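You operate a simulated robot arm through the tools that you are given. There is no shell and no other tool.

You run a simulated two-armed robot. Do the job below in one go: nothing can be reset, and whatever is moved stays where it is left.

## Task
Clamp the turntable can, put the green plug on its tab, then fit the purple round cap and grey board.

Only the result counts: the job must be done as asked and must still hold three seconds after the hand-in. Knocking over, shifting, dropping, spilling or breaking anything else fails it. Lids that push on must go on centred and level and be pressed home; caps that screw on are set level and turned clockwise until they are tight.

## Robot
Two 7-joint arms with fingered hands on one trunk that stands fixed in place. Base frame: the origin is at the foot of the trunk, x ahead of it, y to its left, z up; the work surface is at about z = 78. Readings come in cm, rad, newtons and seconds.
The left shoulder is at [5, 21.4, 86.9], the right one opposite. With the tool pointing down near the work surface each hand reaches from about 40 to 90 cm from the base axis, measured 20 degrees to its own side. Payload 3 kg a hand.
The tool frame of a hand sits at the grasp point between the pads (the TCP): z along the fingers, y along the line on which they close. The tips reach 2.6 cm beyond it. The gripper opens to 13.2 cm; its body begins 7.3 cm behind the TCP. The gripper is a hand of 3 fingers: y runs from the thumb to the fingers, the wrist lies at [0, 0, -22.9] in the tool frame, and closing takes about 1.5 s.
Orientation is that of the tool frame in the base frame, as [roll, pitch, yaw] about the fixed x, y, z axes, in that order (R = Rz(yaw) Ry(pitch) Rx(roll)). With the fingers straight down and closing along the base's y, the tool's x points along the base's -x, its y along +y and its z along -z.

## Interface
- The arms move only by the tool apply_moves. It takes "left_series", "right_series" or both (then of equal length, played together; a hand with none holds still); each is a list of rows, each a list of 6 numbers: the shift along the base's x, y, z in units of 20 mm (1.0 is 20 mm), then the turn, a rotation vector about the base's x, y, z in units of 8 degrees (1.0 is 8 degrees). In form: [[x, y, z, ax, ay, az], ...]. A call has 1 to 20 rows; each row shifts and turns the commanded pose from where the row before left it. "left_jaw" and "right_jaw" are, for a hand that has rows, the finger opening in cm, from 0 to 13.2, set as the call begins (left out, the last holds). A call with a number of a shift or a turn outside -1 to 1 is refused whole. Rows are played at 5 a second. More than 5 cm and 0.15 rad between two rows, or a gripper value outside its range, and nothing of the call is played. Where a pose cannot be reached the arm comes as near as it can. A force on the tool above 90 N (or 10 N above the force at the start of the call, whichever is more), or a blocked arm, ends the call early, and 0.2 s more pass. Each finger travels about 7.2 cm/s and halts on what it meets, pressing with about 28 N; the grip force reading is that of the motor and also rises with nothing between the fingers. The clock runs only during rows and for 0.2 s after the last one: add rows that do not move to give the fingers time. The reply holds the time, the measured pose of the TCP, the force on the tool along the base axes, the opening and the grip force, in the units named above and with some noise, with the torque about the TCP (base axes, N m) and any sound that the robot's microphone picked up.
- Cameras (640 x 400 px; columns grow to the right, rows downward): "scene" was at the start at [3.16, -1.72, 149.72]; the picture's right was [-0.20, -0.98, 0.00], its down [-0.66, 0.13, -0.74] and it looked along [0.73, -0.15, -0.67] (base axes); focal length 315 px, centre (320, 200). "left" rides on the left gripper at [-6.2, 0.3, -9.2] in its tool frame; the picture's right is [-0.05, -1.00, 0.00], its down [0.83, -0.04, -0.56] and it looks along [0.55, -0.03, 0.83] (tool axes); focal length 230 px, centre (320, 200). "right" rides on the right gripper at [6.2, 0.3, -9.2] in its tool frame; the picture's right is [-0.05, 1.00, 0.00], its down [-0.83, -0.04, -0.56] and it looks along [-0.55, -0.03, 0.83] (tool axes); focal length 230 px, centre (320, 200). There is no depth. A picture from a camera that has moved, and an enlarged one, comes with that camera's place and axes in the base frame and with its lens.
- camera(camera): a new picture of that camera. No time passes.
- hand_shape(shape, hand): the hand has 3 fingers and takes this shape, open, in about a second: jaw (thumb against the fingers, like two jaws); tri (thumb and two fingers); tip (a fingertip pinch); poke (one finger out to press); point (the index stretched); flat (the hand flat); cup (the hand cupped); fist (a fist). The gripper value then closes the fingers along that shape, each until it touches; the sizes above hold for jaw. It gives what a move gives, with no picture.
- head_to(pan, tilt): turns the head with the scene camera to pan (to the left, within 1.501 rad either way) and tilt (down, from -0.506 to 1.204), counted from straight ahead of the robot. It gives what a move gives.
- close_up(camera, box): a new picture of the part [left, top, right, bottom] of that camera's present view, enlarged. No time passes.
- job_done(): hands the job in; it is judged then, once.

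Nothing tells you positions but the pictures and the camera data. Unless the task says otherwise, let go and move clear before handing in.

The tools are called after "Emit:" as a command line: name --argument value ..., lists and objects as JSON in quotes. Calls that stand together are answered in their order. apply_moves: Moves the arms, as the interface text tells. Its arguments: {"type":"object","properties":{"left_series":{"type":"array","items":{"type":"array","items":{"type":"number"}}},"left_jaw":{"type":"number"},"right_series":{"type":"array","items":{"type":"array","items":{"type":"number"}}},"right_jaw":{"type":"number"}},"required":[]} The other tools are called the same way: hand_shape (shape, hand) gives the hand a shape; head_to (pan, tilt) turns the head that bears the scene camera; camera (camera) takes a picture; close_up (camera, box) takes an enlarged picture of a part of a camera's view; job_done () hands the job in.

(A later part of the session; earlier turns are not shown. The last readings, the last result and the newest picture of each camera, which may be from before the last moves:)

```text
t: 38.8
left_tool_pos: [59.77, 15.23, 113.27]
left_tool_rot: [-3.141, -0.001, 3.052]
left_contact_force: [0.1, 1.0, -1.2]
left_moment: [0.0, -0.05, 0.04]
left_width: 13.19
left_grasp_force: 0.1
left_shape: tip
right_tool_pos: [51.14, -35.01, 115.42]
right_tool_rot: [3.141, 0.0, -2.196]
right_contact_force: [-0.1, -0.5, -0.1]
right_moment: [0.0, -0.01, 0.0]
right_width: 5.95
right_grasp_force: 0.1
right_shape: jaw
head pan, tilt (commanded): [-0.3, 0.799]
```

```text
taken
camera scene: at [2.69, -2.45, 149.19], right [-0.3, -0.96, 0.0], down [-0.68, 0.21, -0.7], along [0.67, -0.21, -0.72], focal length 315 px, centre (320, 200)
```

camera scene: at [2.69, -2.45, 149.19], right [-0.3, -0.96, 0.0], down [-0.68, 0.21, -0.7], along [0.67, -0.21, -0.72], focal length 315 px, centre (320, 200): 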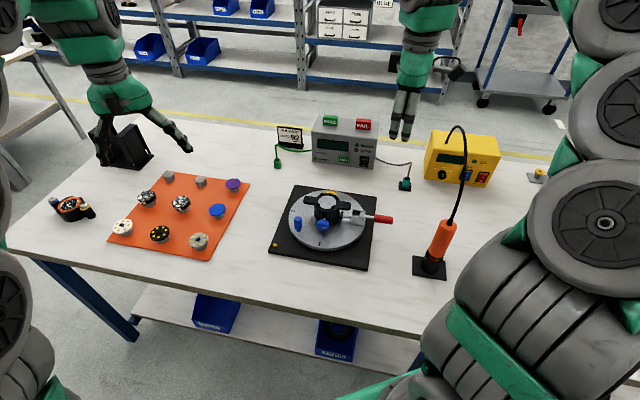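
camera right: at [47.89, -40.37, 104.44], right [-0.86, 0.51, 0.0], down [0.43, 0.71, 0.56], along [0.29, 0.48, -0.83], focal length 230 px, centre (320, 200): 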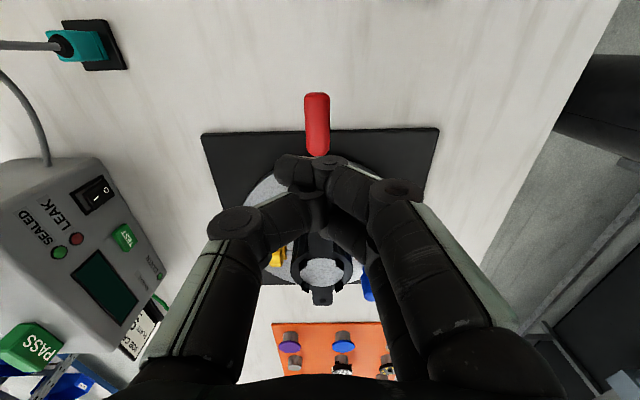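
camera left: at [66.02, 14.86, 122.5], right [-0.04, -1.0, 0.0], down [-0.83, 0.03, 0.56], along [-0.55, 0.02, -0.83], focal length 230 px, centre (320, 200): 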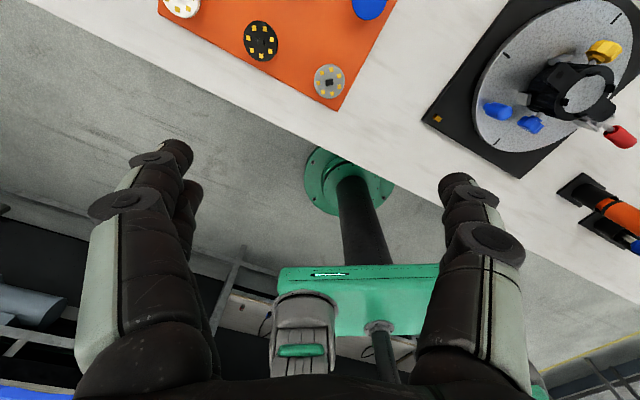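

The open tip shape looks like jaw; I close it in the air to see how the fingertips meet.

Emit:
apply_moves --left_series '[[0, 0, 0, 0, 0, 0], [0, 0, 0, 0, 0, 0], [0, 0, 0, 0, 0, 0], [0, 0, 0, 0, 0, 0], [0, 0, 0, 0, 0, 0], [0, 0, 0, 0, 0, 0], [0, 0, 0, 0, 0, 0], [0, 0, 0, 0, 0, 0]]' --left_jaw 2

Emit:
camera --camera "left"

Emit:
close_up --camera "scene" --box '[70, 80, 210, 170]'

Emit:
hand_shape --hand "left" --shape "tri"

Emit:
apply_moves --left_series '[[0, 0, 0, 0, 0, 0], [0, 0, 0, 0, 0, 0], [0, 0, 0, 0, 0, 0], [0, 0, 0, 0, 0, 0], [0, 0, 0, 0, 0, 0], [0, 0, 0, 0, 0, 0], [0, 0, 0, 0, 0, 0], [0, 0, 0, 0, 0, 0]]' --left_jaw 2

Emit:
camera --camera "left"

Emit:
close_up --camera "scene" --box '[70, 80, 210, 170]'

```text
t: 40.6
left_tool_pos: [59.81, 15.28, 113.22]
left_tool_rot: [3.142, -0.002, 3.052]
left_contact_force: [-0.1, 0.7, -0.2]
left_moment: [0.01, 0.0, -0.01]
left_width: 2.06
left_grasp_force: 0.0
left_shape: tip
right_tool_pos: [51.1, -35.15, 115.44]
right_tool_rot: [3.141, 0.0, -2.2]
right_contact_force: [-0.2, 0.8, 0.1]
right_moment: [-0.04, 0.01, 0.0]
right_width: 5.96
right_grasp_force: 0.0
right_shape: jaw
head pan, tilt (commanded): [-0.3, 0.799]
```

```text
taken
camera left: at [66.02, 14.86, 122.5], right [-0.04, -1.0, 0.0], down [-0.83, 0.03, 0.56], along [-0.55, 0.02, -0.83], focal length 230 px, centre (320, 200)
```

left: 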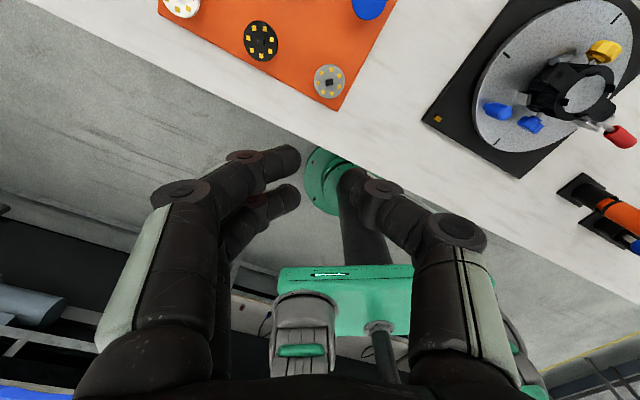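

```text
4.44 times, centred on (140, 125) of scene
camera zoom: at [2.69, -2.45, 149.19], right [-0.3, -0.96, 0.0], down [-0.68, 0.21, -0.7], along [0.67, -0.21, -0.72], focal length 1398 px, centre (1120, 533)
```

zoom: 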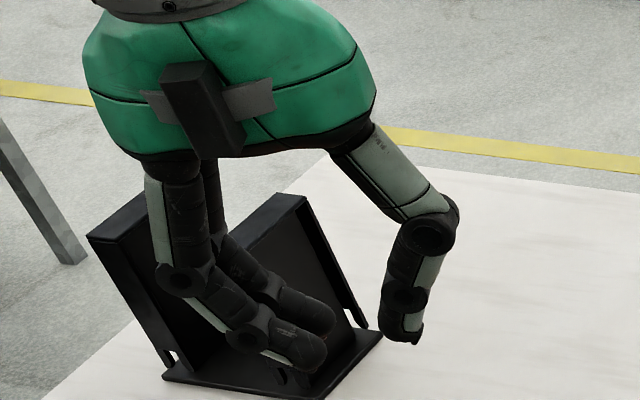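

```text
t: 41.5
left_tool_pos: [59.78, 15.15, 113.24]
left_tool_rot: [-3.14, 0.0, 3.052]
left_contact_force: [-0.6, -0.1, 0.3]
left_moment: [0.02, 0.02, 0.0]
left_width: 13.16
left_grasp_force: 0.0
left_shape: tri
right_tool_pos: [51.12, -35.02, 115.41]
right_tool_rot: [3.141, 0.002, -2.2]
right_contact_force: [-0.5, 0.8, -0.8]
right_moment: [-0.02, 0.0, -0.01]
right_width: 5.95
right_grasp_force: 0.1
right_shape: jaw
head pan, tilt (commanded): [-0.3, 0.799]
```

```text
t: 43.3
left_tool_pos: [59.86, 15.22, 113.17]
left_tool_rot: [3.141, 0.001, 3.052]
left_contact_force: [-0.4, 0.2, -0.2]
left_moment: [0.0, 0.04, 0.02]
left_width: 2.06
left_grasp_force: 0.3
left_shape: tri
right_tool_pos: [50.97, -34.99, 115.34]
right_tool_rot: [-3.14, -0.002, -2.199]
right_contact_force: [-0.4, -0.2, 0.3]
right_moment: [-0.03, -0.03, 0.0]
right_width: 5.97
right_grasp_force: 0.1
right_shape: jaw
head pan, tilt (commanded): [-0.3, 0.799]
```

```text
taken
camera left: at [66.02, 14.86, 122.5], right [-0.04, -1.0, 0.0], down [-0.83, 0.03, 0.56], along [-0.55, 0.02, -0.83], focal length 230 px, centre (320, 200)
```

left: 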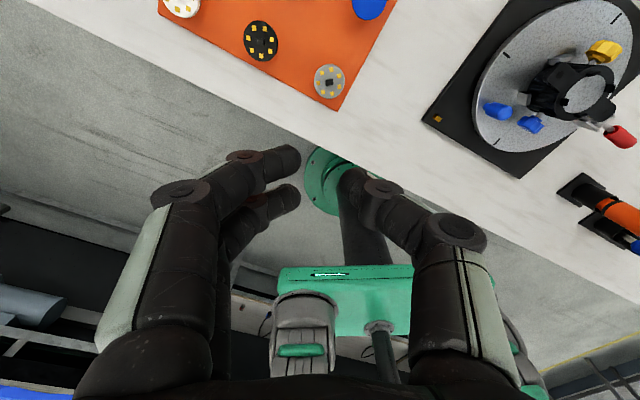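

```text
4.44 times, centred on (140, 125) of scene
camera zoom: at [2.69, -2.45, 149.19], right [-0.3, -0.96, 0.0], down [-0.68, 0.21, -0.7], along [0.67, -0.21, -0.72], focal length 1398 px, centre (1120, 533)
```

zoom: 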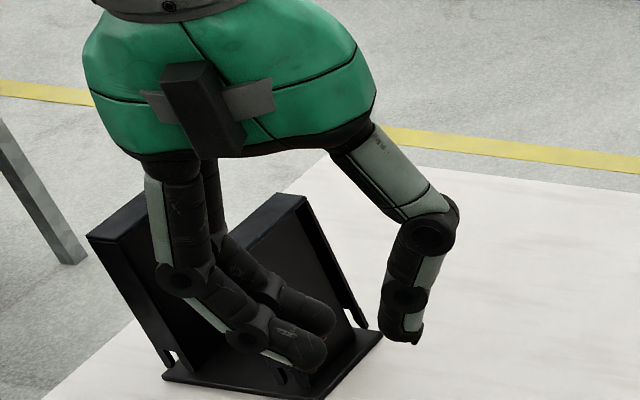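

The fingertip spacing looks the same in these shapes, so I return to jaw. I then send the left hand, turned and tilted 35° forward, to hover above the green plug.

Emit:
hand_shape --hand "left" --shape "jaw"

Emit:
apply_moves --left_series '[[0.875, -0.878, -0.2, 0, 0, -0.7125], [0.875, -0.878, -0.2, 0, 0, -0.7125], [0.875, -0.878, -0.2, 0, 0, -0.7125], [0.875, -0.878, -0.2, 0, 0, -0.7125], [0.875, -0.878, -0.2, -0.409, -0.774, 0], [0.875, -0.878, -0.2, -0.409, -0.774, 0], [0.875, -0.878, -0.2, -0.409, -0.774, 0], [0.875, -0.878, -0.2, -0.409, -0.774, 0], [0.875, -0.878, -0.2, -0.409, -0.774, 0], [0.875, -0.878, -0.5, 0, 0, 0], [0.875, -0.878, -0.5, 0, 0, 0], [0.875, -0.878, -0.5, 0, 0, 0]]' --left_jaw 5

Emit:
camera --camera "left"

Emit:
camera --camera "scene"

```text
t: 44.2
left_tool_pos: [59.69, 15.22, 113.25]
left_tool_rot: [-3.141, 0.0, 3.053]
left_contact_force: [0.6, -0.1, 0.0]
left_moment: [-0.02, 0.02, -0.02]
left_width: 13.2
left_grasp_force: 0.2
left_shape: jaw
right_tool_pos: [51.18, -35.01, 115.42]
right_tool_rot: [3.141, 0.0, -2.199]
right_contact_force: [1.3, 0.1, -0.2]
right_moment: [0.01, 0.01, -0.03]
right_width: 5.98
right_grasp_force: 0.1
right_shape: jaw
head pan, tilt (commanded): [-0.3, 0.799]
```

```text
t: 46.8
left_tool_pos: [80.86, -6.13, 106.57]
left_tool_rot: [-3.141, 0.61, 2.653]
left_contact_force: [0.3, 0.5, 0.4]
left_moment: [0.02, 0.01, -0.01]
left_width: 5.04
left_grasp_force: 0.1
left_shape: jaw
right_tool_pos: [51.09, -35.01, 115.45]
right_tool_rot: [-3.14, 0.0, -2.198]
right_contact_force: [0.3, 0.5, 0.5]
right_moment: [0.0, 0.02, 0.04]
right_width: 5.95
right_grasp_force: 0.1
right_shape: jaw
head pan, tilt (commanded): [-0.3, 0.799]
```

```text
taken
camera left: at [80.87, -5.78, 117.69], right [-0.43, -0.9, 0.03], down [-0.9, 0.43, -0.02], along [0.01, -0.04, -1.0], focal length 230 px, centre (320, 200)
```

left: 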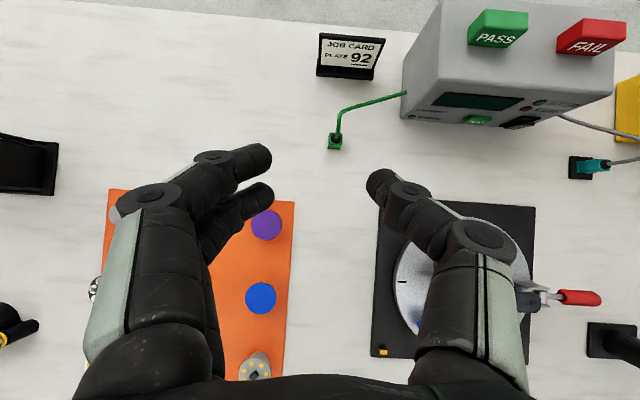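

```text
taken
camera scene: at [2.69, -2.45, 149.19], right [-0.3, -0.96, 0.0], down [-0.68, 0.21, -0.7], along [0.67, -0.21, -0.72], focal length 315 px, centre (320, 200)
```

scene: 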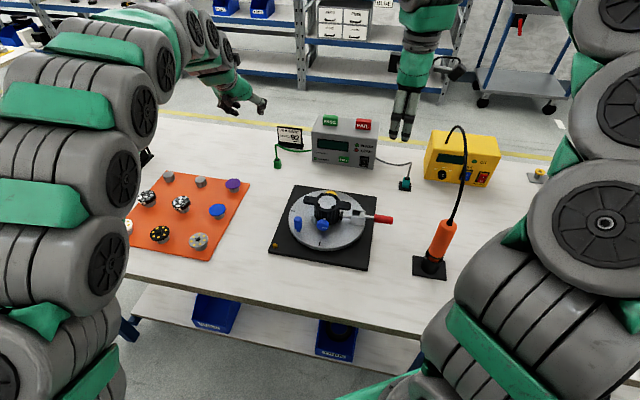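

The camera now looks straight down with the plug in view. I zoom in to fix its position and turn.

Emit:
close_up --camera "left" --box '[314, 110, 364, 160]'

Emit:
close_up --camera "left" --box '[360, 190, 560, 370]'

Emit:
close_up --camera "scene" --box '[262, 140, 302, 175]'

```text
8.00 times, centred on (339, 135) of left
camera zoom: at [80.87, -5.78, 117.69], right [-0.43, -0.9, 0.03], down [-0.9, 0.43, -0.02], along [0.01, -0.04, -1.0], focal length 1841 px, centre (168, 720)
```

zoom: 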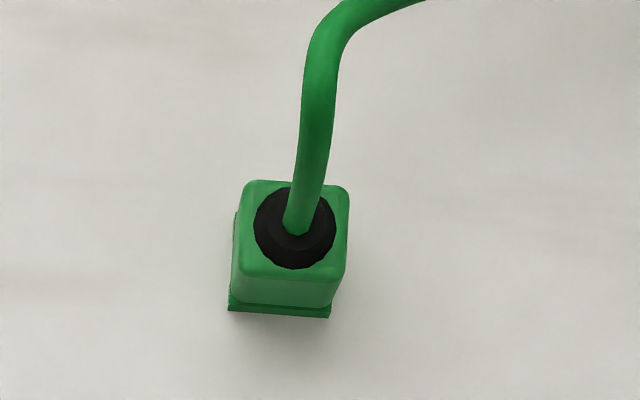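

```text
2.22 times, centred on (460, 280) of left
camera zoom: at [80.87, -5.78, 117.69], right [-0.43, -0.9, 0.03], down [-0.9, 0.43, -0.02], along [0.01, -0.04, -1.0], focal length 511 px, centre (9, 22)
```

zoom: 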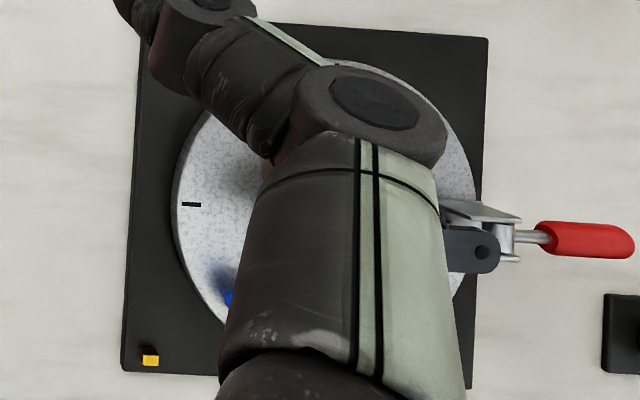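

```text
11.43 times, centred on (282, 158) of scene
camera zoom: at [2.69, -2.45, 149.19], right [-0.3, -0.96, 0.0], down [-0.68, 0.21, -0.7], along [0.67, -0.21, -0.72], focal length 3596 px, centre (754, 686)
```

zoom: 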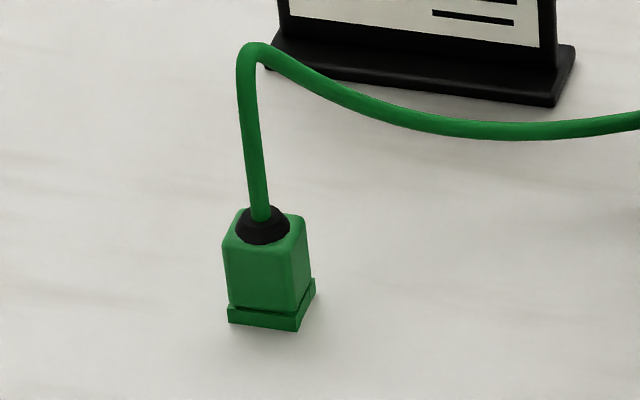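

Plug centre is about [89.0, -13.8], squared with the fixture; tab is at about [54.1, -5.8]. I move the left hand down behind the plug for the approach.

Emit:
apply_moves --left_series '[[0.162, -0.2535, -0.905, 0, 0, 0], [0.162, -0.2535, -0.905, 0, 0, 0], [0.162, -0.2535, -0.905, 0, 0, 0], [0.162, -0.2535, -0.905, 0, 0, 0], [0.162, -0.2535, -0.905, 0, 0, 0], [0.162, -0.2535, -0.905, 0, 0, 0], [0.162, -0.2535, -0.905, 0, 0, 0], [0.162, -0.2535, -0.905, 0, 0, 0], [0.162, -0.2535, -0.905, 0, 0, 0], [0.162, -0.2535, -0.905, 0, 0, 0]]' --left_jaw 5

Emit:
camera --camera "left"

Emit:
close_up --camera "scene" --box '[230, 110, 330, 190]'

```text
t: 49.0
left_tool_pos: [84.17, -11.04, 88.51]
left_tool_rot: [3.14, 0.611, 2.656]
left_contact_force: [-0.6, -0.4, -0.5]
left_moment: [-0.01, 0.01, -0.01]
left_width: 5.03
left_grasp_force: 0.1
left_shape: jaw
right_tool_pos: [51.02, -34.89, 115.41]
right_tool_rot: [3.141, 0.001, -2.201]
right_contact_force: [0.8, 0.4, 0.3]
right_moment: [0.02, -0.01, 0.04]
right_width: 5.99
right_grasp_force: 0.0
right_shape: jaw
head pan, tilt (commanded): [-0.3, 0.799]
```

```text
taken
camera left: at [84.05, -10.73, 99.63], right [-0.43, -0.9, 0.03], down [-0.9, 0.43, -0.02], along [0.01, -0.04, -1.0], focal length 230 px, centre (320, 200)
```

left: 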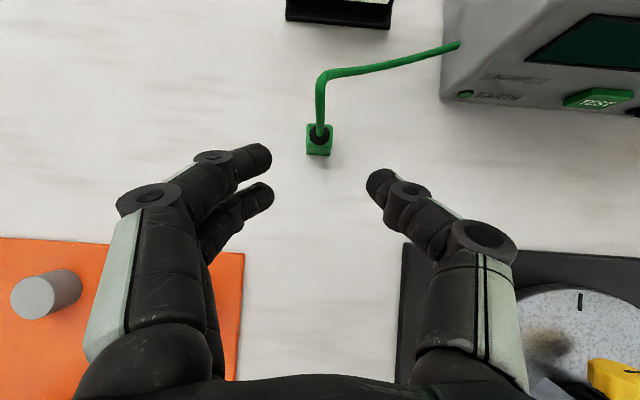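

```text
5.00 times, centred on (280, 150) of scene
camera zoom: at [2.69, -2.45, 149.19], right [-0.3, -0.96, 0.0], down [-0.68, 0.21, -0.7], along [0.67, -0.21, -0.72], focal length 1573 px, centre (520, 450)
```

zoom: 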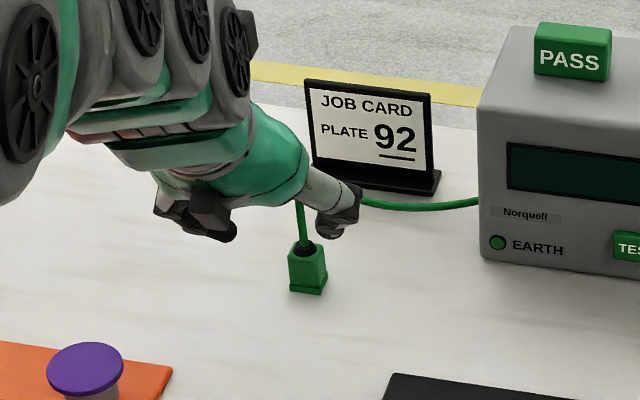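

Emit:
close_up --camera "left" --box '[290, 110, 350, 170]'

```text
6.67 times, centred on (320, 140) of left
camera zoom: at [84.05, -10.73, 99.63], right [-0.43, -0.9, 0.03], down [-0.9, 0.43, -0.02], along [0.01, -0.04, -1.0], focal length 1534 px, centre (320, 600)
```

zoom: 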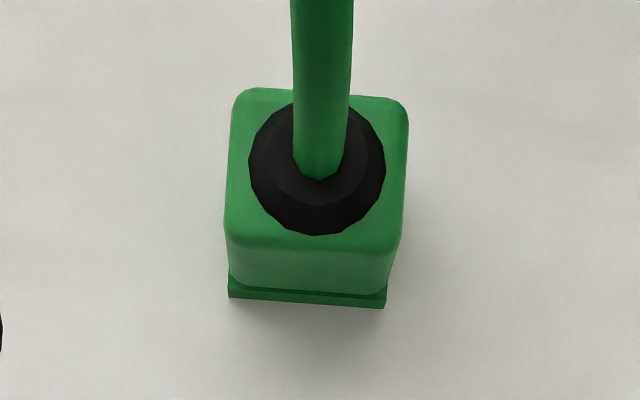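

The plug is on line. I approach along the finger direction.

Emit:
apply_moves --left_series '[[0.396, -0.22, -0.72, 0, 0, 0], [0.396, -0.22, -0.72, 0, 0, 0], [0.396, -0.22, -0.72, 0, 0, 0], [0.396, -0.22, -0.6, 0, 0, 0]]'

Emit:
camera --camera "left"

Emit:
close_up --camera "scene" --box '[230, 110, 330, 190]'

```text
t: 50.0
left_tool_pos: [87.16, -12.96, 83.11]
left_tool_rot: [3.141, 0.613, 2.653]
left_contact_force: [-0.5, -0.4, 0.8]
left_moment: [0.0, 0.03, -0.02]
left_width: 5.05
left_grasp_force: 0.0
left_shape: jaw
right_tool_pos: [51.06, -35.05, 115.46]
right_tool_rot: [-3.142, 0.001, -2.199]
right_contact_force: [-0.4, 0.0, -0.9]
right_moment: [0.03, 0.0, 0.01]
right_width: 5.97
right_grasp_force: 0.0
right_shape: jaw
head pan, tilt (commanded): [-0.3, 0.799]
```

```text
taken
camera left: at [87.17, -12.6, 94.2], right [-0.43, -0.9, 0.03], down [-0.9, 0.43, -0.02], along [0.01, -0.04, -1.0], focal length 230 px, centre (320, 200)
```

left: 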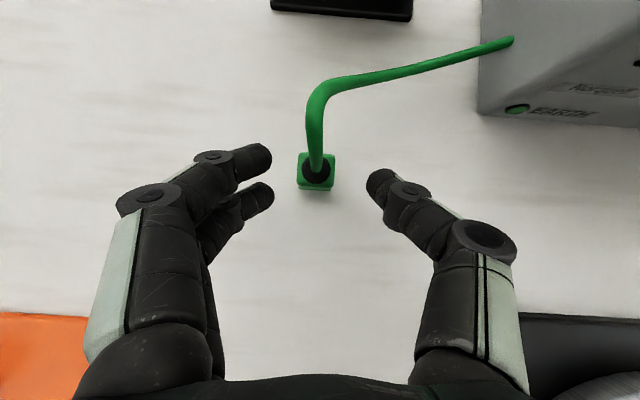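

```text
5.00 times, centred on (280, 150) of scene
camera zoom: at [2.69, -2.45, 149.19], right [-0.3, -0.96, 0.0], down [-0.68, 0.21, -0.7], along [0.67, -0.21, -0.72], focal length 1573 px, centre (520, 450)
```

zoom: 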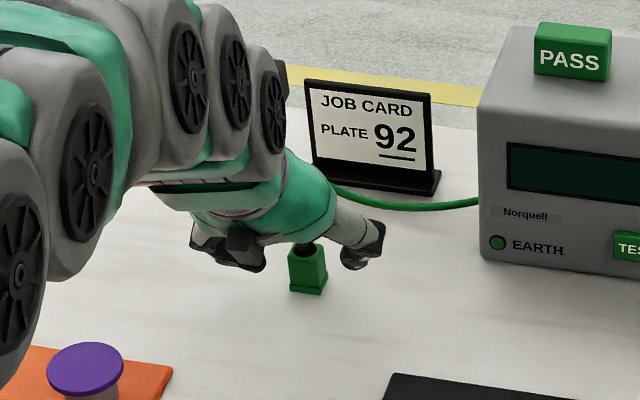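

Aligned between the fingers. I make the last step down and close on the plug body.

Emit:
apply_moves --left_series '[[0.24, -0.09, -0.45, 0, 0, 0], [0.24, -0.09, -0.44, 0, 0, 0]]'

Emit:
camera --camera "left"

Emit:
close_up --camera "scene" --box '[250, 140, 310, 185]'

```text
t: 50.6
left_tool_pos: [88.07, -13.07, 81.15]
left_tool_rot: [3.139, 0.61, 2.655]
left_contact_force: [-0.6, 0.7, 0.9]
left_moment: [0.03, -0.02, 0.06]
left_width: 5.05
left_grasp_force: 0.0
left_shape: jaw
right_tool_pos: [51.21, -35.07, 115.39]
right_tool_rot: [3.14, 0.001, -2.2]
right_contact_force: [0.2, -0.4, 0.4]
right_moment: [0.01, -0.01, -0.02]
right_width: 5.97
right_grasp_force: 0.1
right_shape: jaw
head pan, tilt (commanded): [-0.3, 0.799]
```

```text
taken
camera left: at [88.1, -12.82, 92.28], right [-0.43, -0.9, 0.03], down [-0.9, 0.43, -0.02], along [0.01, -0.03, -1.0], focal length 230 px, centre (320, 200)
```

left: 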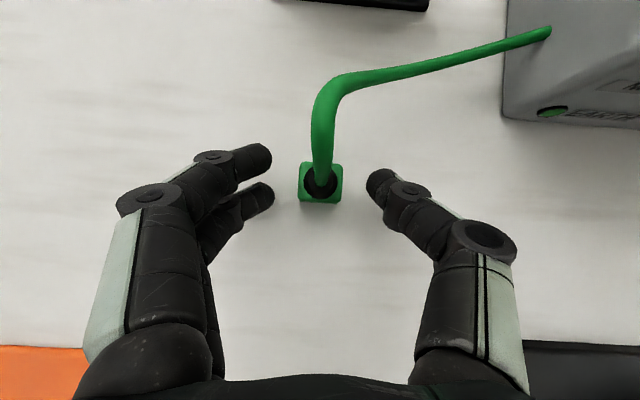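

```text
8.89 times, centred on (280, 162) of scene
camera zoom: at [2.69, -2.45, 149.19], right [-0.3, -0.96, 0.0], down [-0.68, 0.21, -0.7], along [0.67, -0.21, -0.72], focal length 2797 px, centre (676, 533)
```

zoom: 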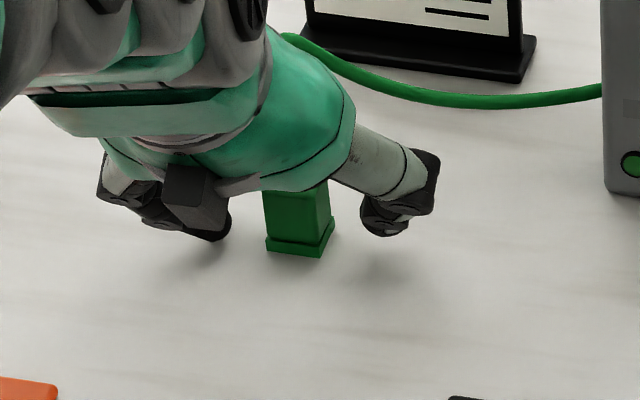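

The plug stands between fingertips and thumb. I close.

Emit:
apply_moves --left_series '[[0, 0, 0, 0, 0, 0], [0, 0, 0, 0, 0, 0], [0, 0, 0, 0, 0, 0], [0, 0, 0, 0, 0, 0], [0, 0, 0, 0, 0, 0], [0, 0, 0, 0, 0, 0], [0, 0, 0, 0, 0, 0]]' --left_jaw 0.5

Emit:
camera --camera "left"

Emit:
close_up --camera "scene" --box '[250, 140, 310, 185]'

```text
t: 52.2
left_tool_pos: [88.05, -13.24, 81.27]
left_tool_rot: [3.14, 0.61, 2.654]
left_contact_force: [-0.1, 0.0, 1.3]
left_moment: [0.03, 0.01, 0.0]
left_width: 1.62
left_grasp_force: 28.7
left_shape: jaw
right_tool_pos: [50.97, -34.98, 115.48]
right_tool_rot: [-3.141, 0.002, -2.199]
right_contact_force: [0.4, 0.4, -0.9]
right_moment: [-0.02, 0.01, 0.02]
right_width: 5.97
right_grasp_force: 0.0
right_shape: jaw
head pan, tilt (commanded): [-0.3, 0.799]
```

```text
taken
camera left: at [88.1, -12.88, 92.36], right [-0.43, -0.9, 0.03], down [-0.9, 0.43, -0.02], along [0.01, -0.04, -1.0], focal length 230 px, centre (320, 200)
```

left: 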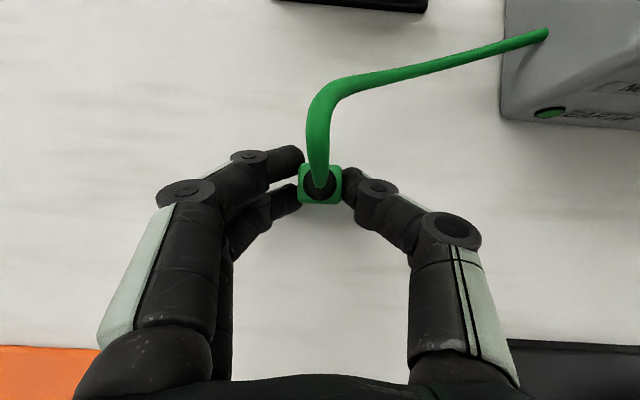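

```text
8.89 times, centred on (280, 162) of scene
camera zoom: at [2.69, -2.45, 149.19], right [-0.3, -0.96, 0.0], down [-0.68, 0.21, -0.7], along [0.67, -0.21, -0.72], focal length 2797 px, centre (676, 533)
```

zoom: 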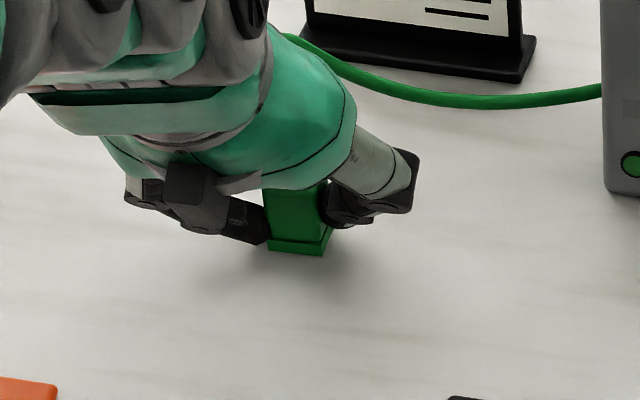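

Firm grip (28.7 N) on the plug. I lift it and watch how the cable behaves.

Emit:
apply_moves --left_series '[[0, 0, 0.3, 0, 0, 0], [0, 0, 0.5, 0, 0, 0], [0, 0, 0.7, 0, 0, 0], [0, 0, 0.7, 0, 0, 0], [0, 0, 0.7, 0, 0, 0], [0, 0, 0.7, 0, 0, 0]]'

Emit:
camera --camera "left"

Emit:
close_up --camera "scene" --box '[220, 100, 380, 200]'

```text
t: 53.6
left_tool_pos: [88.2, -13.06, 88.4]
left_tool_rot: [3.14, 0.61, 2.653]
left_contact_force: [-0.2, 0.8, -0.1]
left_moment: [0.01, -0.04, 0.0]
left_width: 1.6
left_grasp_force: 28.2
left_shape: jaw
right_tool_pos: [50.99, -34.9, 115.42]
right_tool_rot: [3.141, 0.002, -2.199]
right_contact_force: [-0.7, -0.2, 0.3]
right_moment: [0.03, 0.03, -0.05]
right_width: 5.96
right_grasp_force: 0.2
right_shape: jaw
head pan, tilt (commanded): [-0.3, 0.799]
```

```text
taken
camera left: at [88.19, -12.84, 99.54], right [-0.43, -0.9, 0.03], down [-0.9, 0.43, -0.02], along [0.01, -0.03, -1.0], focal length 230 px, centre (320, 200)
```

left: 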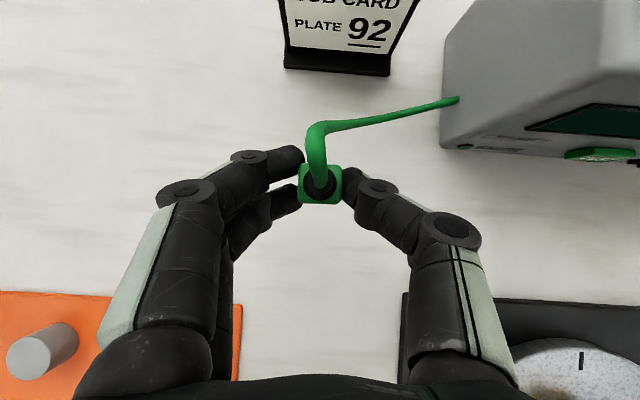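

```text
4.00 times, centred on (300, 150) of scene
camera zoom: at [2.69, -2.44, 149.19], right [-0.3, -0.96, 0.0], down [-0.68, 0.21, -0.7], along [0.67, -0.21, -0.72], focal length 1259 px, centre (400, 400)
```

zoom: 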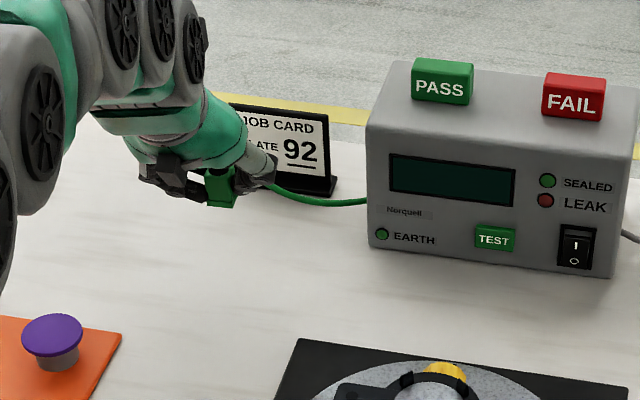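

The plug hangs straight in the grip. I check its alignment, then carry it over toward the tab at a safe height.

Emit:
close_up --camera "left" --box '[290, 150, 350, 210]'

Emit:
apply_moves --left_series '[[-0.2, 0.05, 0.9, 0, 0, 0], [-0.6, 0.13, 0.6, 0, 0, 0], [-0.9, 0.2, 0, 0, 0, 0], [-0.9, 0.2, 0, 0, 0, 0], [-0.9, 0.2, 0, 0, 0, 0], [-0.9, 0.2, 0, 0, 0, 0], [-0.9, 0.2, 0, 0, 0, 0], [-0.9, 0.2, 0, 0, 0, 0], [-0.9, 0.2, 0, 0, 0, 0], [-0.9, 0.2, 0, 0, 0, 0], [-0.9, 0.2, 0, 0, 0, 0], [-0.9, 0.2, 0, 0, 0, 0]]'

Emit:
camera --camera "left"

Emit:
camera --camera "scene"

```text
6.67 times, centred on (320, 180) of left
camera zoom: at [88.19, -12.84, 99.54], right [-0.43, -0.9, 0.03], down [-0.9, 0.43, -0.02], along [0.01, -0.03, -1.0], focal length 1534 px, centre (320, 333)
```

zoom: 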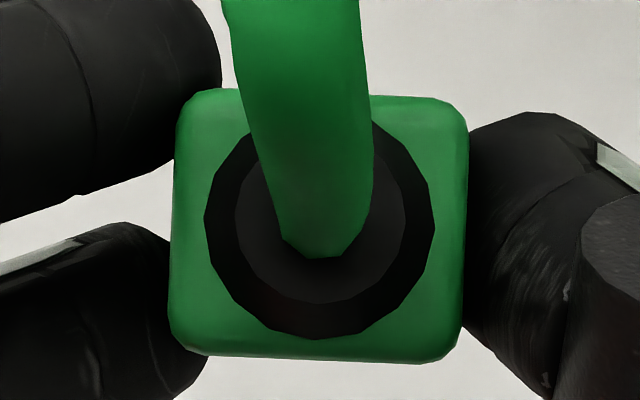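

```text
t: 56.2
left_tool_pos: [68.54, -8.77, 91.52]
left_tool_rot: [3.139, 0.612, 2.657]
left_contact_force: [0.0, -0.6, -0.3]
left_moment: [0.02, -0.01, 0.01]
left_width: 1.62
left_grasp_force: 28.0
left_shape: jaw
right_tool_pos: [51.11, -34.94, 115.39]
right_tool_rot: [3.141, 0.001, -2.201]
right_contact_force: [-0.3, -0.2, 0.4]
right_moment: [0.01, 0.0, -0.02]
right_width: 5.94
right_grasp_force: 0.0
right_shape: jaw
head pan, tilt (commanded): [-0.3, 0.799]
```

```text
taken
camera left: at [68.52, -8.46, 102.58], right [-0.43, -0.9, 0.03], down [-0.9, 0.43, -0.02], along [0.01, -0.04, -1.0], focal length 230 px, centre (320, 200)
```

left: 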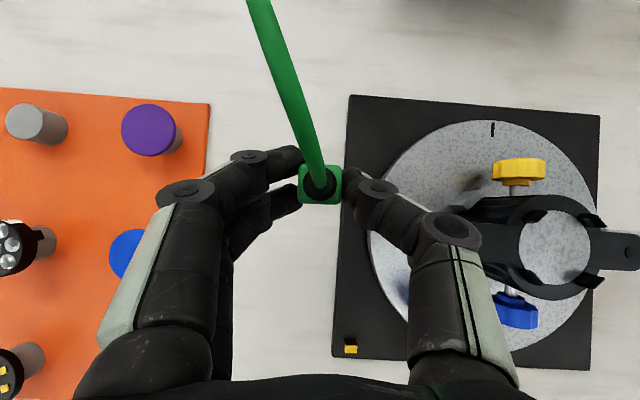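

```text
taken
camera scene: at [2.68, -2.44, 149.19], right [-0.3, -0.96, 0.0], down [-0.68, 0.21, -0.7], along [0.67, -0.21, -0.72], focal length 315 px, centre (320, 200)
```

scene: 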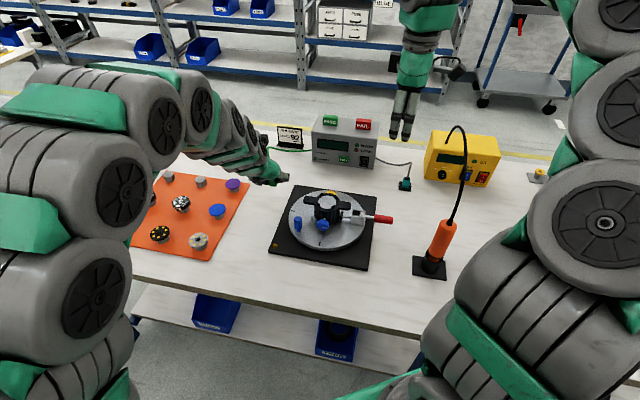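

The cable follows freely. I carry on to just behind the tab so that I can see the tab ahead of the plug.

Emit:
apply_moves --left_series '[[-0.99, 0.267, 0, 0, 0, 0], [-0.99, 0.267, 0, 0, 0, 0], [-0.99, 0.267, 0, 0, 0, 0], [-0.99, 0.267, 0, 0, 0, 0], [-0.99, 0.267, 0, 0, 0, 0], [-0.99, 0.267, 0, 0, 0, 0], [-0.99, 0.267, 0, 0, 0, 0], [-0.99, 0.267, 0, 0, 0, 0], [-0.99, 0.267, 0, 0, 0, 0], [0, 0, -0.8, 0, 0, 0], [0, 0, -0.8, 0, 0, 0]]'

Emit:
camera --camera "left"

Emit:
close_up --camera "left" --box '[270, 80, 390, 210]'

Emit:
camera --camera "scene"

```text
t: 58.6
left_tool_pos: [50.74, -4.1, 88.09]
left_tool_rot: [3.139, 0.611, 2.653]
left_contact_force: [-0.8, -0.1, 0.0]
left_moment: [-0.02, 0.01, 0.04]
left_width: 1.6
left_grasp_force: 28.4
left_shape: jaw
right_tool_pos: [51.21, -35.11, 115.39]
right_tool_rot: [3.141, 0.001, -2.199]
right_contact_force: [0.5, 0.5, -0.7]
right_moment: [0.0, 0.02, -0.01]
right_width: 5.96
right_grasp_force: 0.0
right_shape: jaw
head pan, tilt (commanded): [-0.3, 0.799]
```

```text
taken
camera left: at [50.71, -3.83, 99.4], right [-0.43, -0.9, 0.03], down [-0.9, 0.43, -0.02], along [0.01, -0.04, -1.0], focal length 230 px, centre (320, 200)
```

left: 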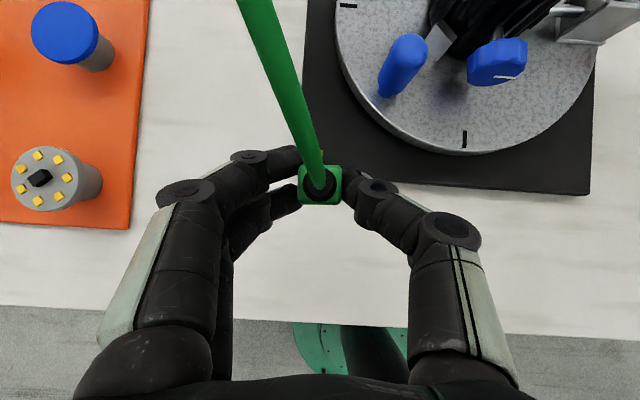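

```text
3.08 times, centred on (330, 145) of left
camera zoom: at [50.71, -3.83, 99.4], right [-0.43, -0.9, 0.03], down [-0.9, 0.43, -0.02], along [0.01, -0.04, -1.0], focal length 708 px, centre (289, 369)
```

zoom: 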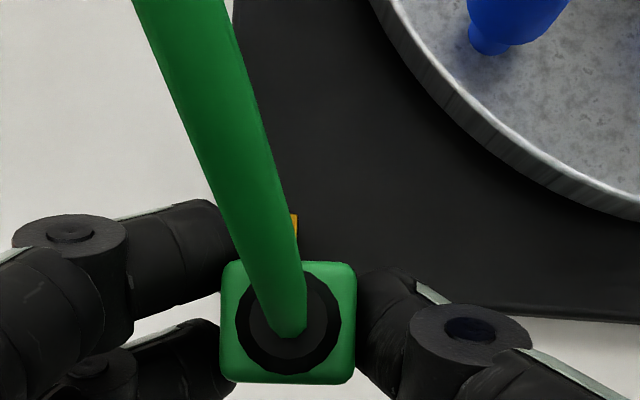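

```text
taken
camera scene: at [2.69, -2.45, 149.19], right [-0.3, -0.96, 0.0], down [-0.68, 0.21, -0.7], along [0.67, -0.21, -0.72], focal length 315 px, centre (320, 200)
```

scene: 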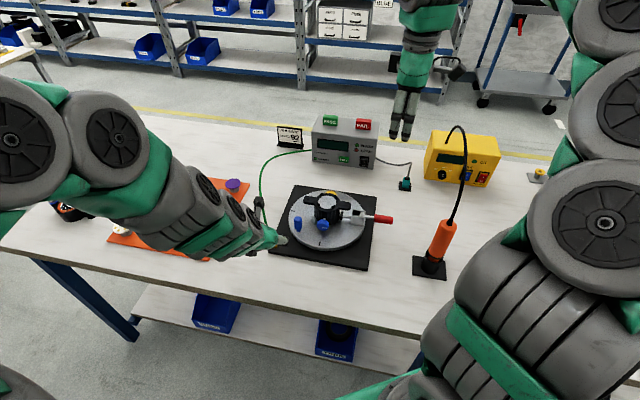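

The cable hides most of the tab in this view. I check from the head camera and the right wrist camera.

Emit:
close_up --camera "scene" --box '[245, 210, 315, 260]'

Emit:
camera --camera "right"

```text
8.00 times, centred on (280, 235) of scene
camera zoom: at [2.69, -2.45, 149.19], right [-0.3, -0.96, 0.0], down [-0.68, 0.21, -0.7], along [0.67, -0.21, -0.72], focal length 2517 px, centre (640, -80)
```

zoom: 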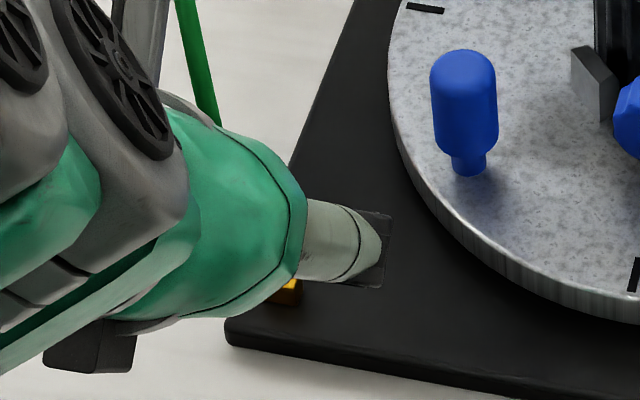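

```text
taken
camera right: at [47.11, -39.81, 124.51], right [-0.78, 0.63, 0.0], down [0.52, 0.65, 0.56], along [0.35, 0.43, -0.83], focal length 230 px, centre (320, 200)
```

right: 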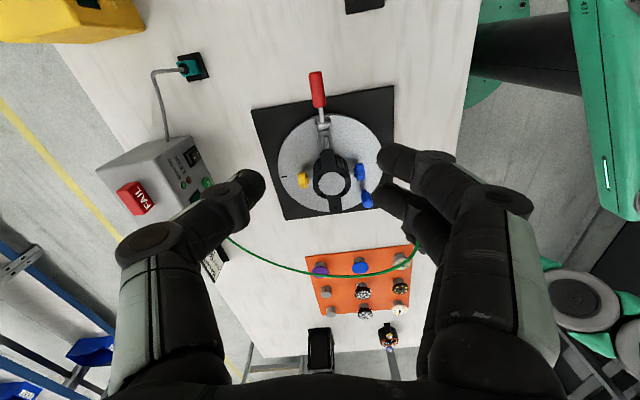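

I step back a little further so that the cable no longer hides the tab.

Emit:
apply_moves --left_series '[[-0.66, 0.35, 0, 0, 0, 0], [-0.66, 0.35, 0, 0, 0, 0], [-0.44, 0.23, 0, 0, 0, 0]]'

Emit:
close_up --camera "left" --box '[270, 80, 390, 210]'

Emit:
close_up --camera "scene" --box '[245, 210, 315, 260]'

```text
t: 59.4
left_tool_pos: [50.11, -3.76, 88.33]
left_tool_rot: [3.141, 0.609, 2.654]
left_contact_force: [-0.4, 0.2, 0.6]
left_moment: [-0.03, -0.03, 0.02]
left_width: 1.58
left_grasp_force: 28.5
left_shape: jaw
left hand out of reach, approached as far as the arm can: row 1, 2, 3
right_tool_pos: [51.05, -34.87, 115.49]
right_tool_rot: [-3.141, 0.001, -2.198]
right_contact_force: [0.6, 0.3, 0.1]
right_moment: [0.02, 0.01, -0.02]
right_width: 5.96
right_grasp_force: 0.0
right_shape: jaw
head pan, tilt (commanded): [-0.3, 0.799]
```

```text
3.08 times, centred on (330, 145) of left
camera zoom: at [50.08, -3.48, 99.37], right [-0.43, -0.9, 0.03], down [-0.9, 0.43, -0.02], along [0.01, -0.03, -1.0], focal length 708 px, centre (289, 369)
```

zoom: 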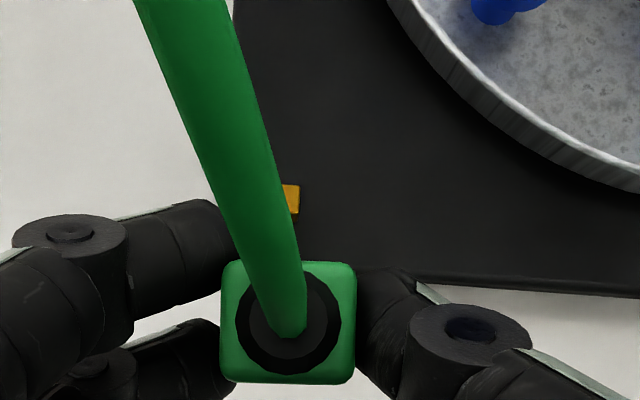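

```text
8.00 times, centred on (280, 235) of scene
camera zoom: at [2.69, -2.45, 149.19], right [-0.3, -0.96, 0.0], down [-0.68, 0.21, -0.7], along [0.67, -0.21, -0.72], focal length 2517 px, centre (640, -80)
```

zoom: 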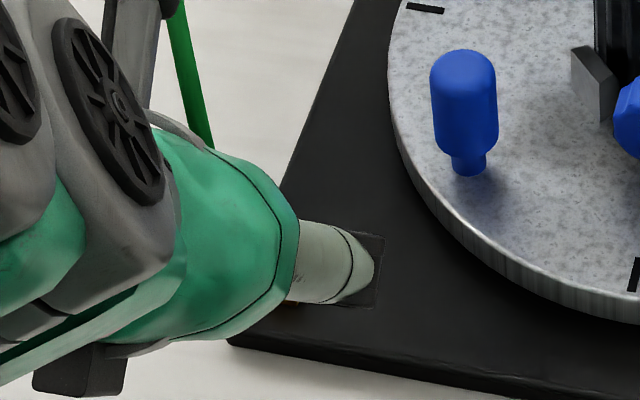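

The close-range measure puts the tab's centre at about [54.6, -6.0]. The left arm was at its inner reach limit, so I move forward again and check where the commanded pose really is.

Emit:
apply_moves --left_series '[[0.6, -0.27, 0, 0, 0, 0], [0.6, -0.27, 0, 0, 0, 0], [0.6, -0.27, 0, 0, 0, 0]]'

Emit:
close_up --camera "left" --box '[270, 80, 390, 210]'

Emit:
close_up --camera "scene" --box '[245, 210, 315, 260]'

```text
t: 60.2
left_tool_pos: [53.62, -5.35, 88.26]
left_tool_rot: [-3.141, 0.612, 2.655]
left_contact_force: [0.4, 0.4, 0.1]
left_moment: [0.0, -0.02, -0.01]
left_width: 1.62
left_grasp_force: 28.2
left_shape: jaw
right_tool_pos: [51.12, -35.05, 115.36]
right_tool_rot: [-3.141, 0.001, -2.198]
right_contact_force: [0.4, 0.4, 0.2]
right_moment: [0.02, 0.02, -0.01]
right_width: 5.97
right_grasp_force: 0.1
right_shape: jaw
head pan, tilt (commanded): [-0.3, 0.799]
```

```text
3.08 times, centred on (330, 145) of left
camera zoom: at [53.7, -5.08, 99.4], right [-0.43, -0.9, 0.03], down [-0.9, 0.43, -0.02], along [0.01, -0.04, -1.0], focal length 708 px, centre (289, 369)
```

zoom: 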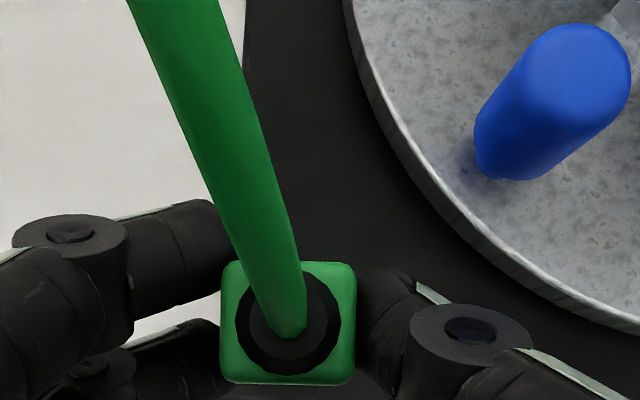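

```text
8.00 times, centred on (280, 235) of scene
camera zoom: at [2.69, -2.45, 149.19], right [-0.3, -0.96, 0.0], down [-0.68, 0.21, -0.7], along [0.67, -0.21, -0.72], focal length 2517 px, centre (640, -80)
```

zoom: 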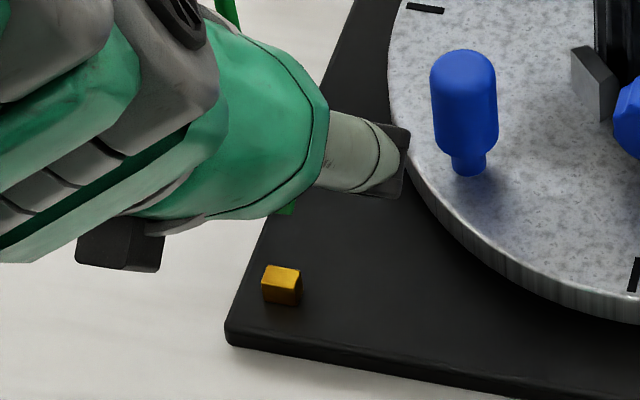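

Head and wrist views agree on the tab position now. I lower the plug to just above the tab and check the alignment.

Emit:
apply_moves --left_series '[[0.1, -0.03, -0.5, 0, 0, 0], [0, 0, -0.5, 0, 0, 0], [0, 0, -0.5, 0, 0, 0], [0, 0, -0.4, 0, 0, 0]]'

Emit:
close_up --camera "scene" --box '[250, 225, 300, 260]'

Emit:
camera --camera "left"

```text
t: 61.2
left_tool_pos: [53.9, -5.41, 84.41]
left_tool_rot: [3.14, 0.611, 2.652]
left_contact_force: [-0.5, 0.0, -1.1]
left_moment: [0.03, -0.01, 0.0]
left_width: 1.62
left_grasp_force: 28.1
left_shape: jaw
right_tool_pos: [51.06, -34.97, 115.45]
right_tool_rot: [-3.141, 0.0, -2.2]
right_contact_force: [-0.3, 0.2, -0.2]
right_moment: [-0.02, -0.03, 0.03]
right_width: 6.0
right_grasp_force: 0.1
right_shape: jaw
head pan, tilt (commanded): [-0.3, 0.799]
```

```text
11.43 times, centred on (275, 242) of scene
camera zoom: at [2.69, -2.45, 149.19], right [-0.3, -0.96, 0.0], down [-0.68, 0.21, -0.7], along [0.67, -0.21, -0.72], focal length 3596 px, centre (834, -286)
```

zoom: 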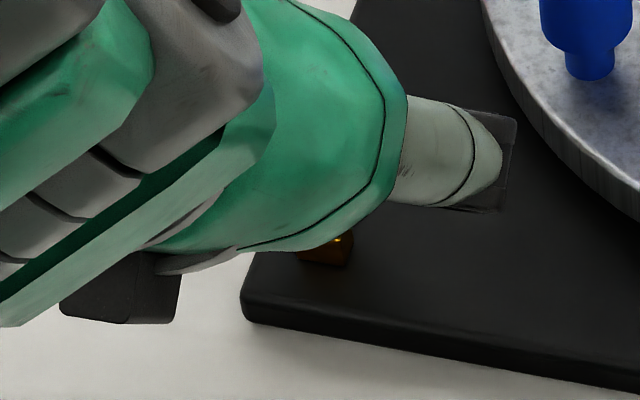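

```text
taken
camera left: at [53.93, -5.12, 95.56], right [-0.43, -0.9, 0.03], down [-0.9, 0.43, -0.02], along [0.01, -0.03, -1.0], focal length 230 px, centre (320, 200)
```

left: 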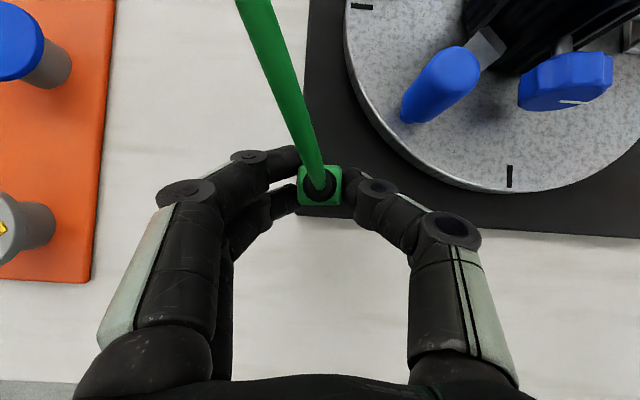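

I lower slowly in small steps, feeling for contact.

Emit:
apply_moves --left_series '[[0, 0, -0.15, 0, 0, 0], [0, 0, -0.15, 0, 0, 0], [0, 0, -0.15, 0, 0, 0], [0, 0, -0.1, 0, 0, 0]]'

Emit:
close_up --camera "scene" --box '[250, 225, 300, 260]'

```text
t: 62.2
left_tool_pos: [53.95, -5.45, 83.32]
left_tool_rot: [3.14, 0.612, 2.654]
left_contact_force: [0.5, -0.8, 6.7]
left_moment: [0.0, 0.01, -0.03]
left_width: 1.58
left_grasp_force: 27.9
left_shape: jaw
right_tool_pos: [51.05, -34.96, 115.49]
right_tool_rot: [-3.142, 0.0, -2.199]
right_contact_force: [0.4, 1.0, 0.0]
right_moment: [0.03, 0.0, -0.02]
right_width: 5.99
right_grasp_force: 0.0
right_shape: jaw
head pan, tilt (commanded): [-0.3, 0.799]
```

```text
11.43 times, centred on (275, 242) of scene
camera zoom: at [2.68, -2.45, 149.19], right [-0.3, -0.96, 0.0], down [-0.68, 0.21, -0.7], along [0.67, -0.21, -0.72], focal length 3596 px, centre (834, -286)
```

zoom: 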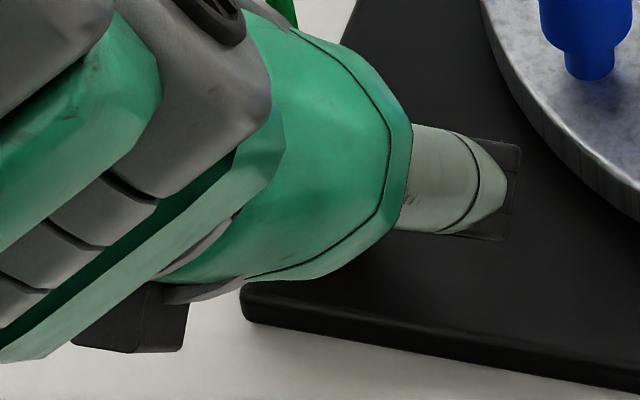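

Contact felt right at the tab's top height. I press a little further to see whether it slides on.

Emit:
apply_moves --left_series '[[0, 0, -0.1, 0, 0, 0], [0, 0, -0.1, 0, 0, 0]]'

```text
t: 62.8
left_tool_pos: [54.08, -5.46, 83.09]
left_tool_rot: [3.139, 0.615, 2.653]
left_contact_force: [5.1, -6.6, 35.5]
left_moment: [-0.15, -0.21, -0.06]
left_width: 1.76
left_grasp_force: 27.7
left_shape: jaw
right_tool_pos: [51.13, -34.93, 115.59]
right_tool_rot: [3.141, 0.0, -2.198]
right_contact_force: [0.6, -0.3, 0.0]
right_moment: [-0.01, 0.03, 0.01]
right_width: 5.97
right_grasp_force: 0.0
right_shape: jaw
head pan, tilt (commanded): [-0.3, 0.799]
```

It rests on top of the tab; the torque tells that contact is on the near side of the plug, so the plug must go a few millimetres back toward the robot. I lift slightly and check the plug in the grip.

Emit:
apply_moves --left_series '[[0, 0, 0.3, 0, 0, 0], [0, 0, 0.5, 0, 0, 0], [0, 0, 0.5, 0, 0, 0]]'

Emit:
close_up --camera "left" --box '[290, 150, 350, 210]'

Emit:
close_up --camera "scene" --box '[250, 225, 300, 260]'

```text
t: 63.6
left_tool_pos: [53.99, -5.45, 85.57]
left_tool_rot: [3.14, 0.612, 2.655]
left_contact_force: [0.6, -0.1, -0.2]
left_moment: [0.04, 0.01, 0.0]
left_width: 1.72
left_grasp_force: 27.5
left_shape: jaw
right_tool_pos: [50.98, -34.99, 115.37]
right_tool_rot: [-3.141, -0.002, -2.198]
right_contact_force: [-1.1, -0.5, -0.1]
right_moment: [0.01, -0.07, 0.0]
right_width: 5.96
right_grasp_force: 0.1
right_shape: jaw
head pan, tilt (commanded): [-0.3, 0.799]
```

```text
6.67 times, centred on (320, 180) of left
camera zoom: at [53.94, -5.13, 96.69], right [-0.43, -0.9, 0.03], down [-0.9, 0.43, -0.02], along [0.01, -0.03, -1.0], focal length 1534 px, centre (320, 333)
```

zoom: 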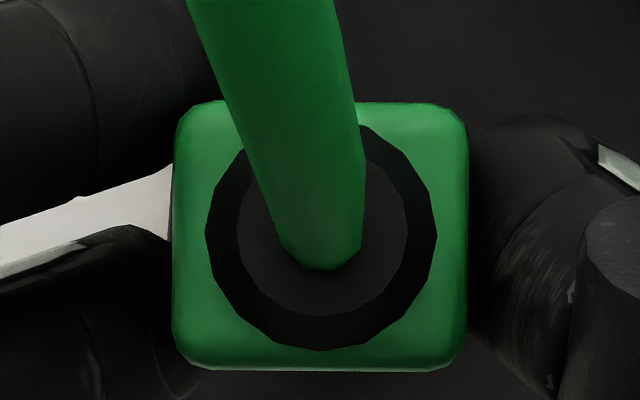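

```text
11.43 times, centred on (275, 242) of scene
camera zoom: at [2.69, -2.45, 149.19], right [-0.3, -0.96, 0.0], down [-0.68, 0.21, -0.7], along [0.67, -0.21, -0.72], focal length 3596 px, centre (834, -286)
```

zoom: 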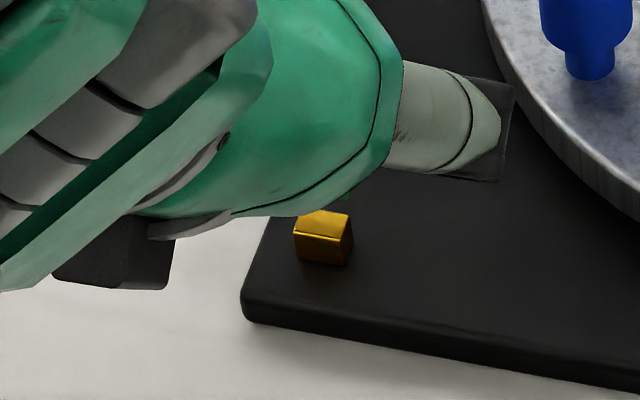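

The plug is still square in the grip. I shift it 2 mm back toward the robot and try again.

Emit:
apply_moves --left_series '[[-0.09, 0.047, -0.5, 0, 0, 0], [0, 0, -0.5, 0, 0, 0], [0, 0, -0.1, 0, 0, 0], [0, 0, -0.1, 0, 0, 0]]'

```text
t: 64.6
left_tool_pos: [53.82, -5.46, 83.16]
left_tool_rot: [3.139, 0.613, 2.652]
left_contact_force: [-0.1, 0.5, 0.1]
left_moment: [-0.02, 0.01, 0.0]
left_width: 1.68
left_grasp_force: 28.3
left_shape: jaw
right_tool_pos: [51.15, -34.94, 115.43]
right_tool_rot: [3.141, 0.0, -2.2]
right_contact_force: [0.7, -0.4, -0.7]
right_moment: [0.02, -0.01, 0.03]
right_width: 5.95
right_grasp_force: 0.1
right_shape: jaw
head pan, tilt (commanded): [-0.3, 0.799]
```

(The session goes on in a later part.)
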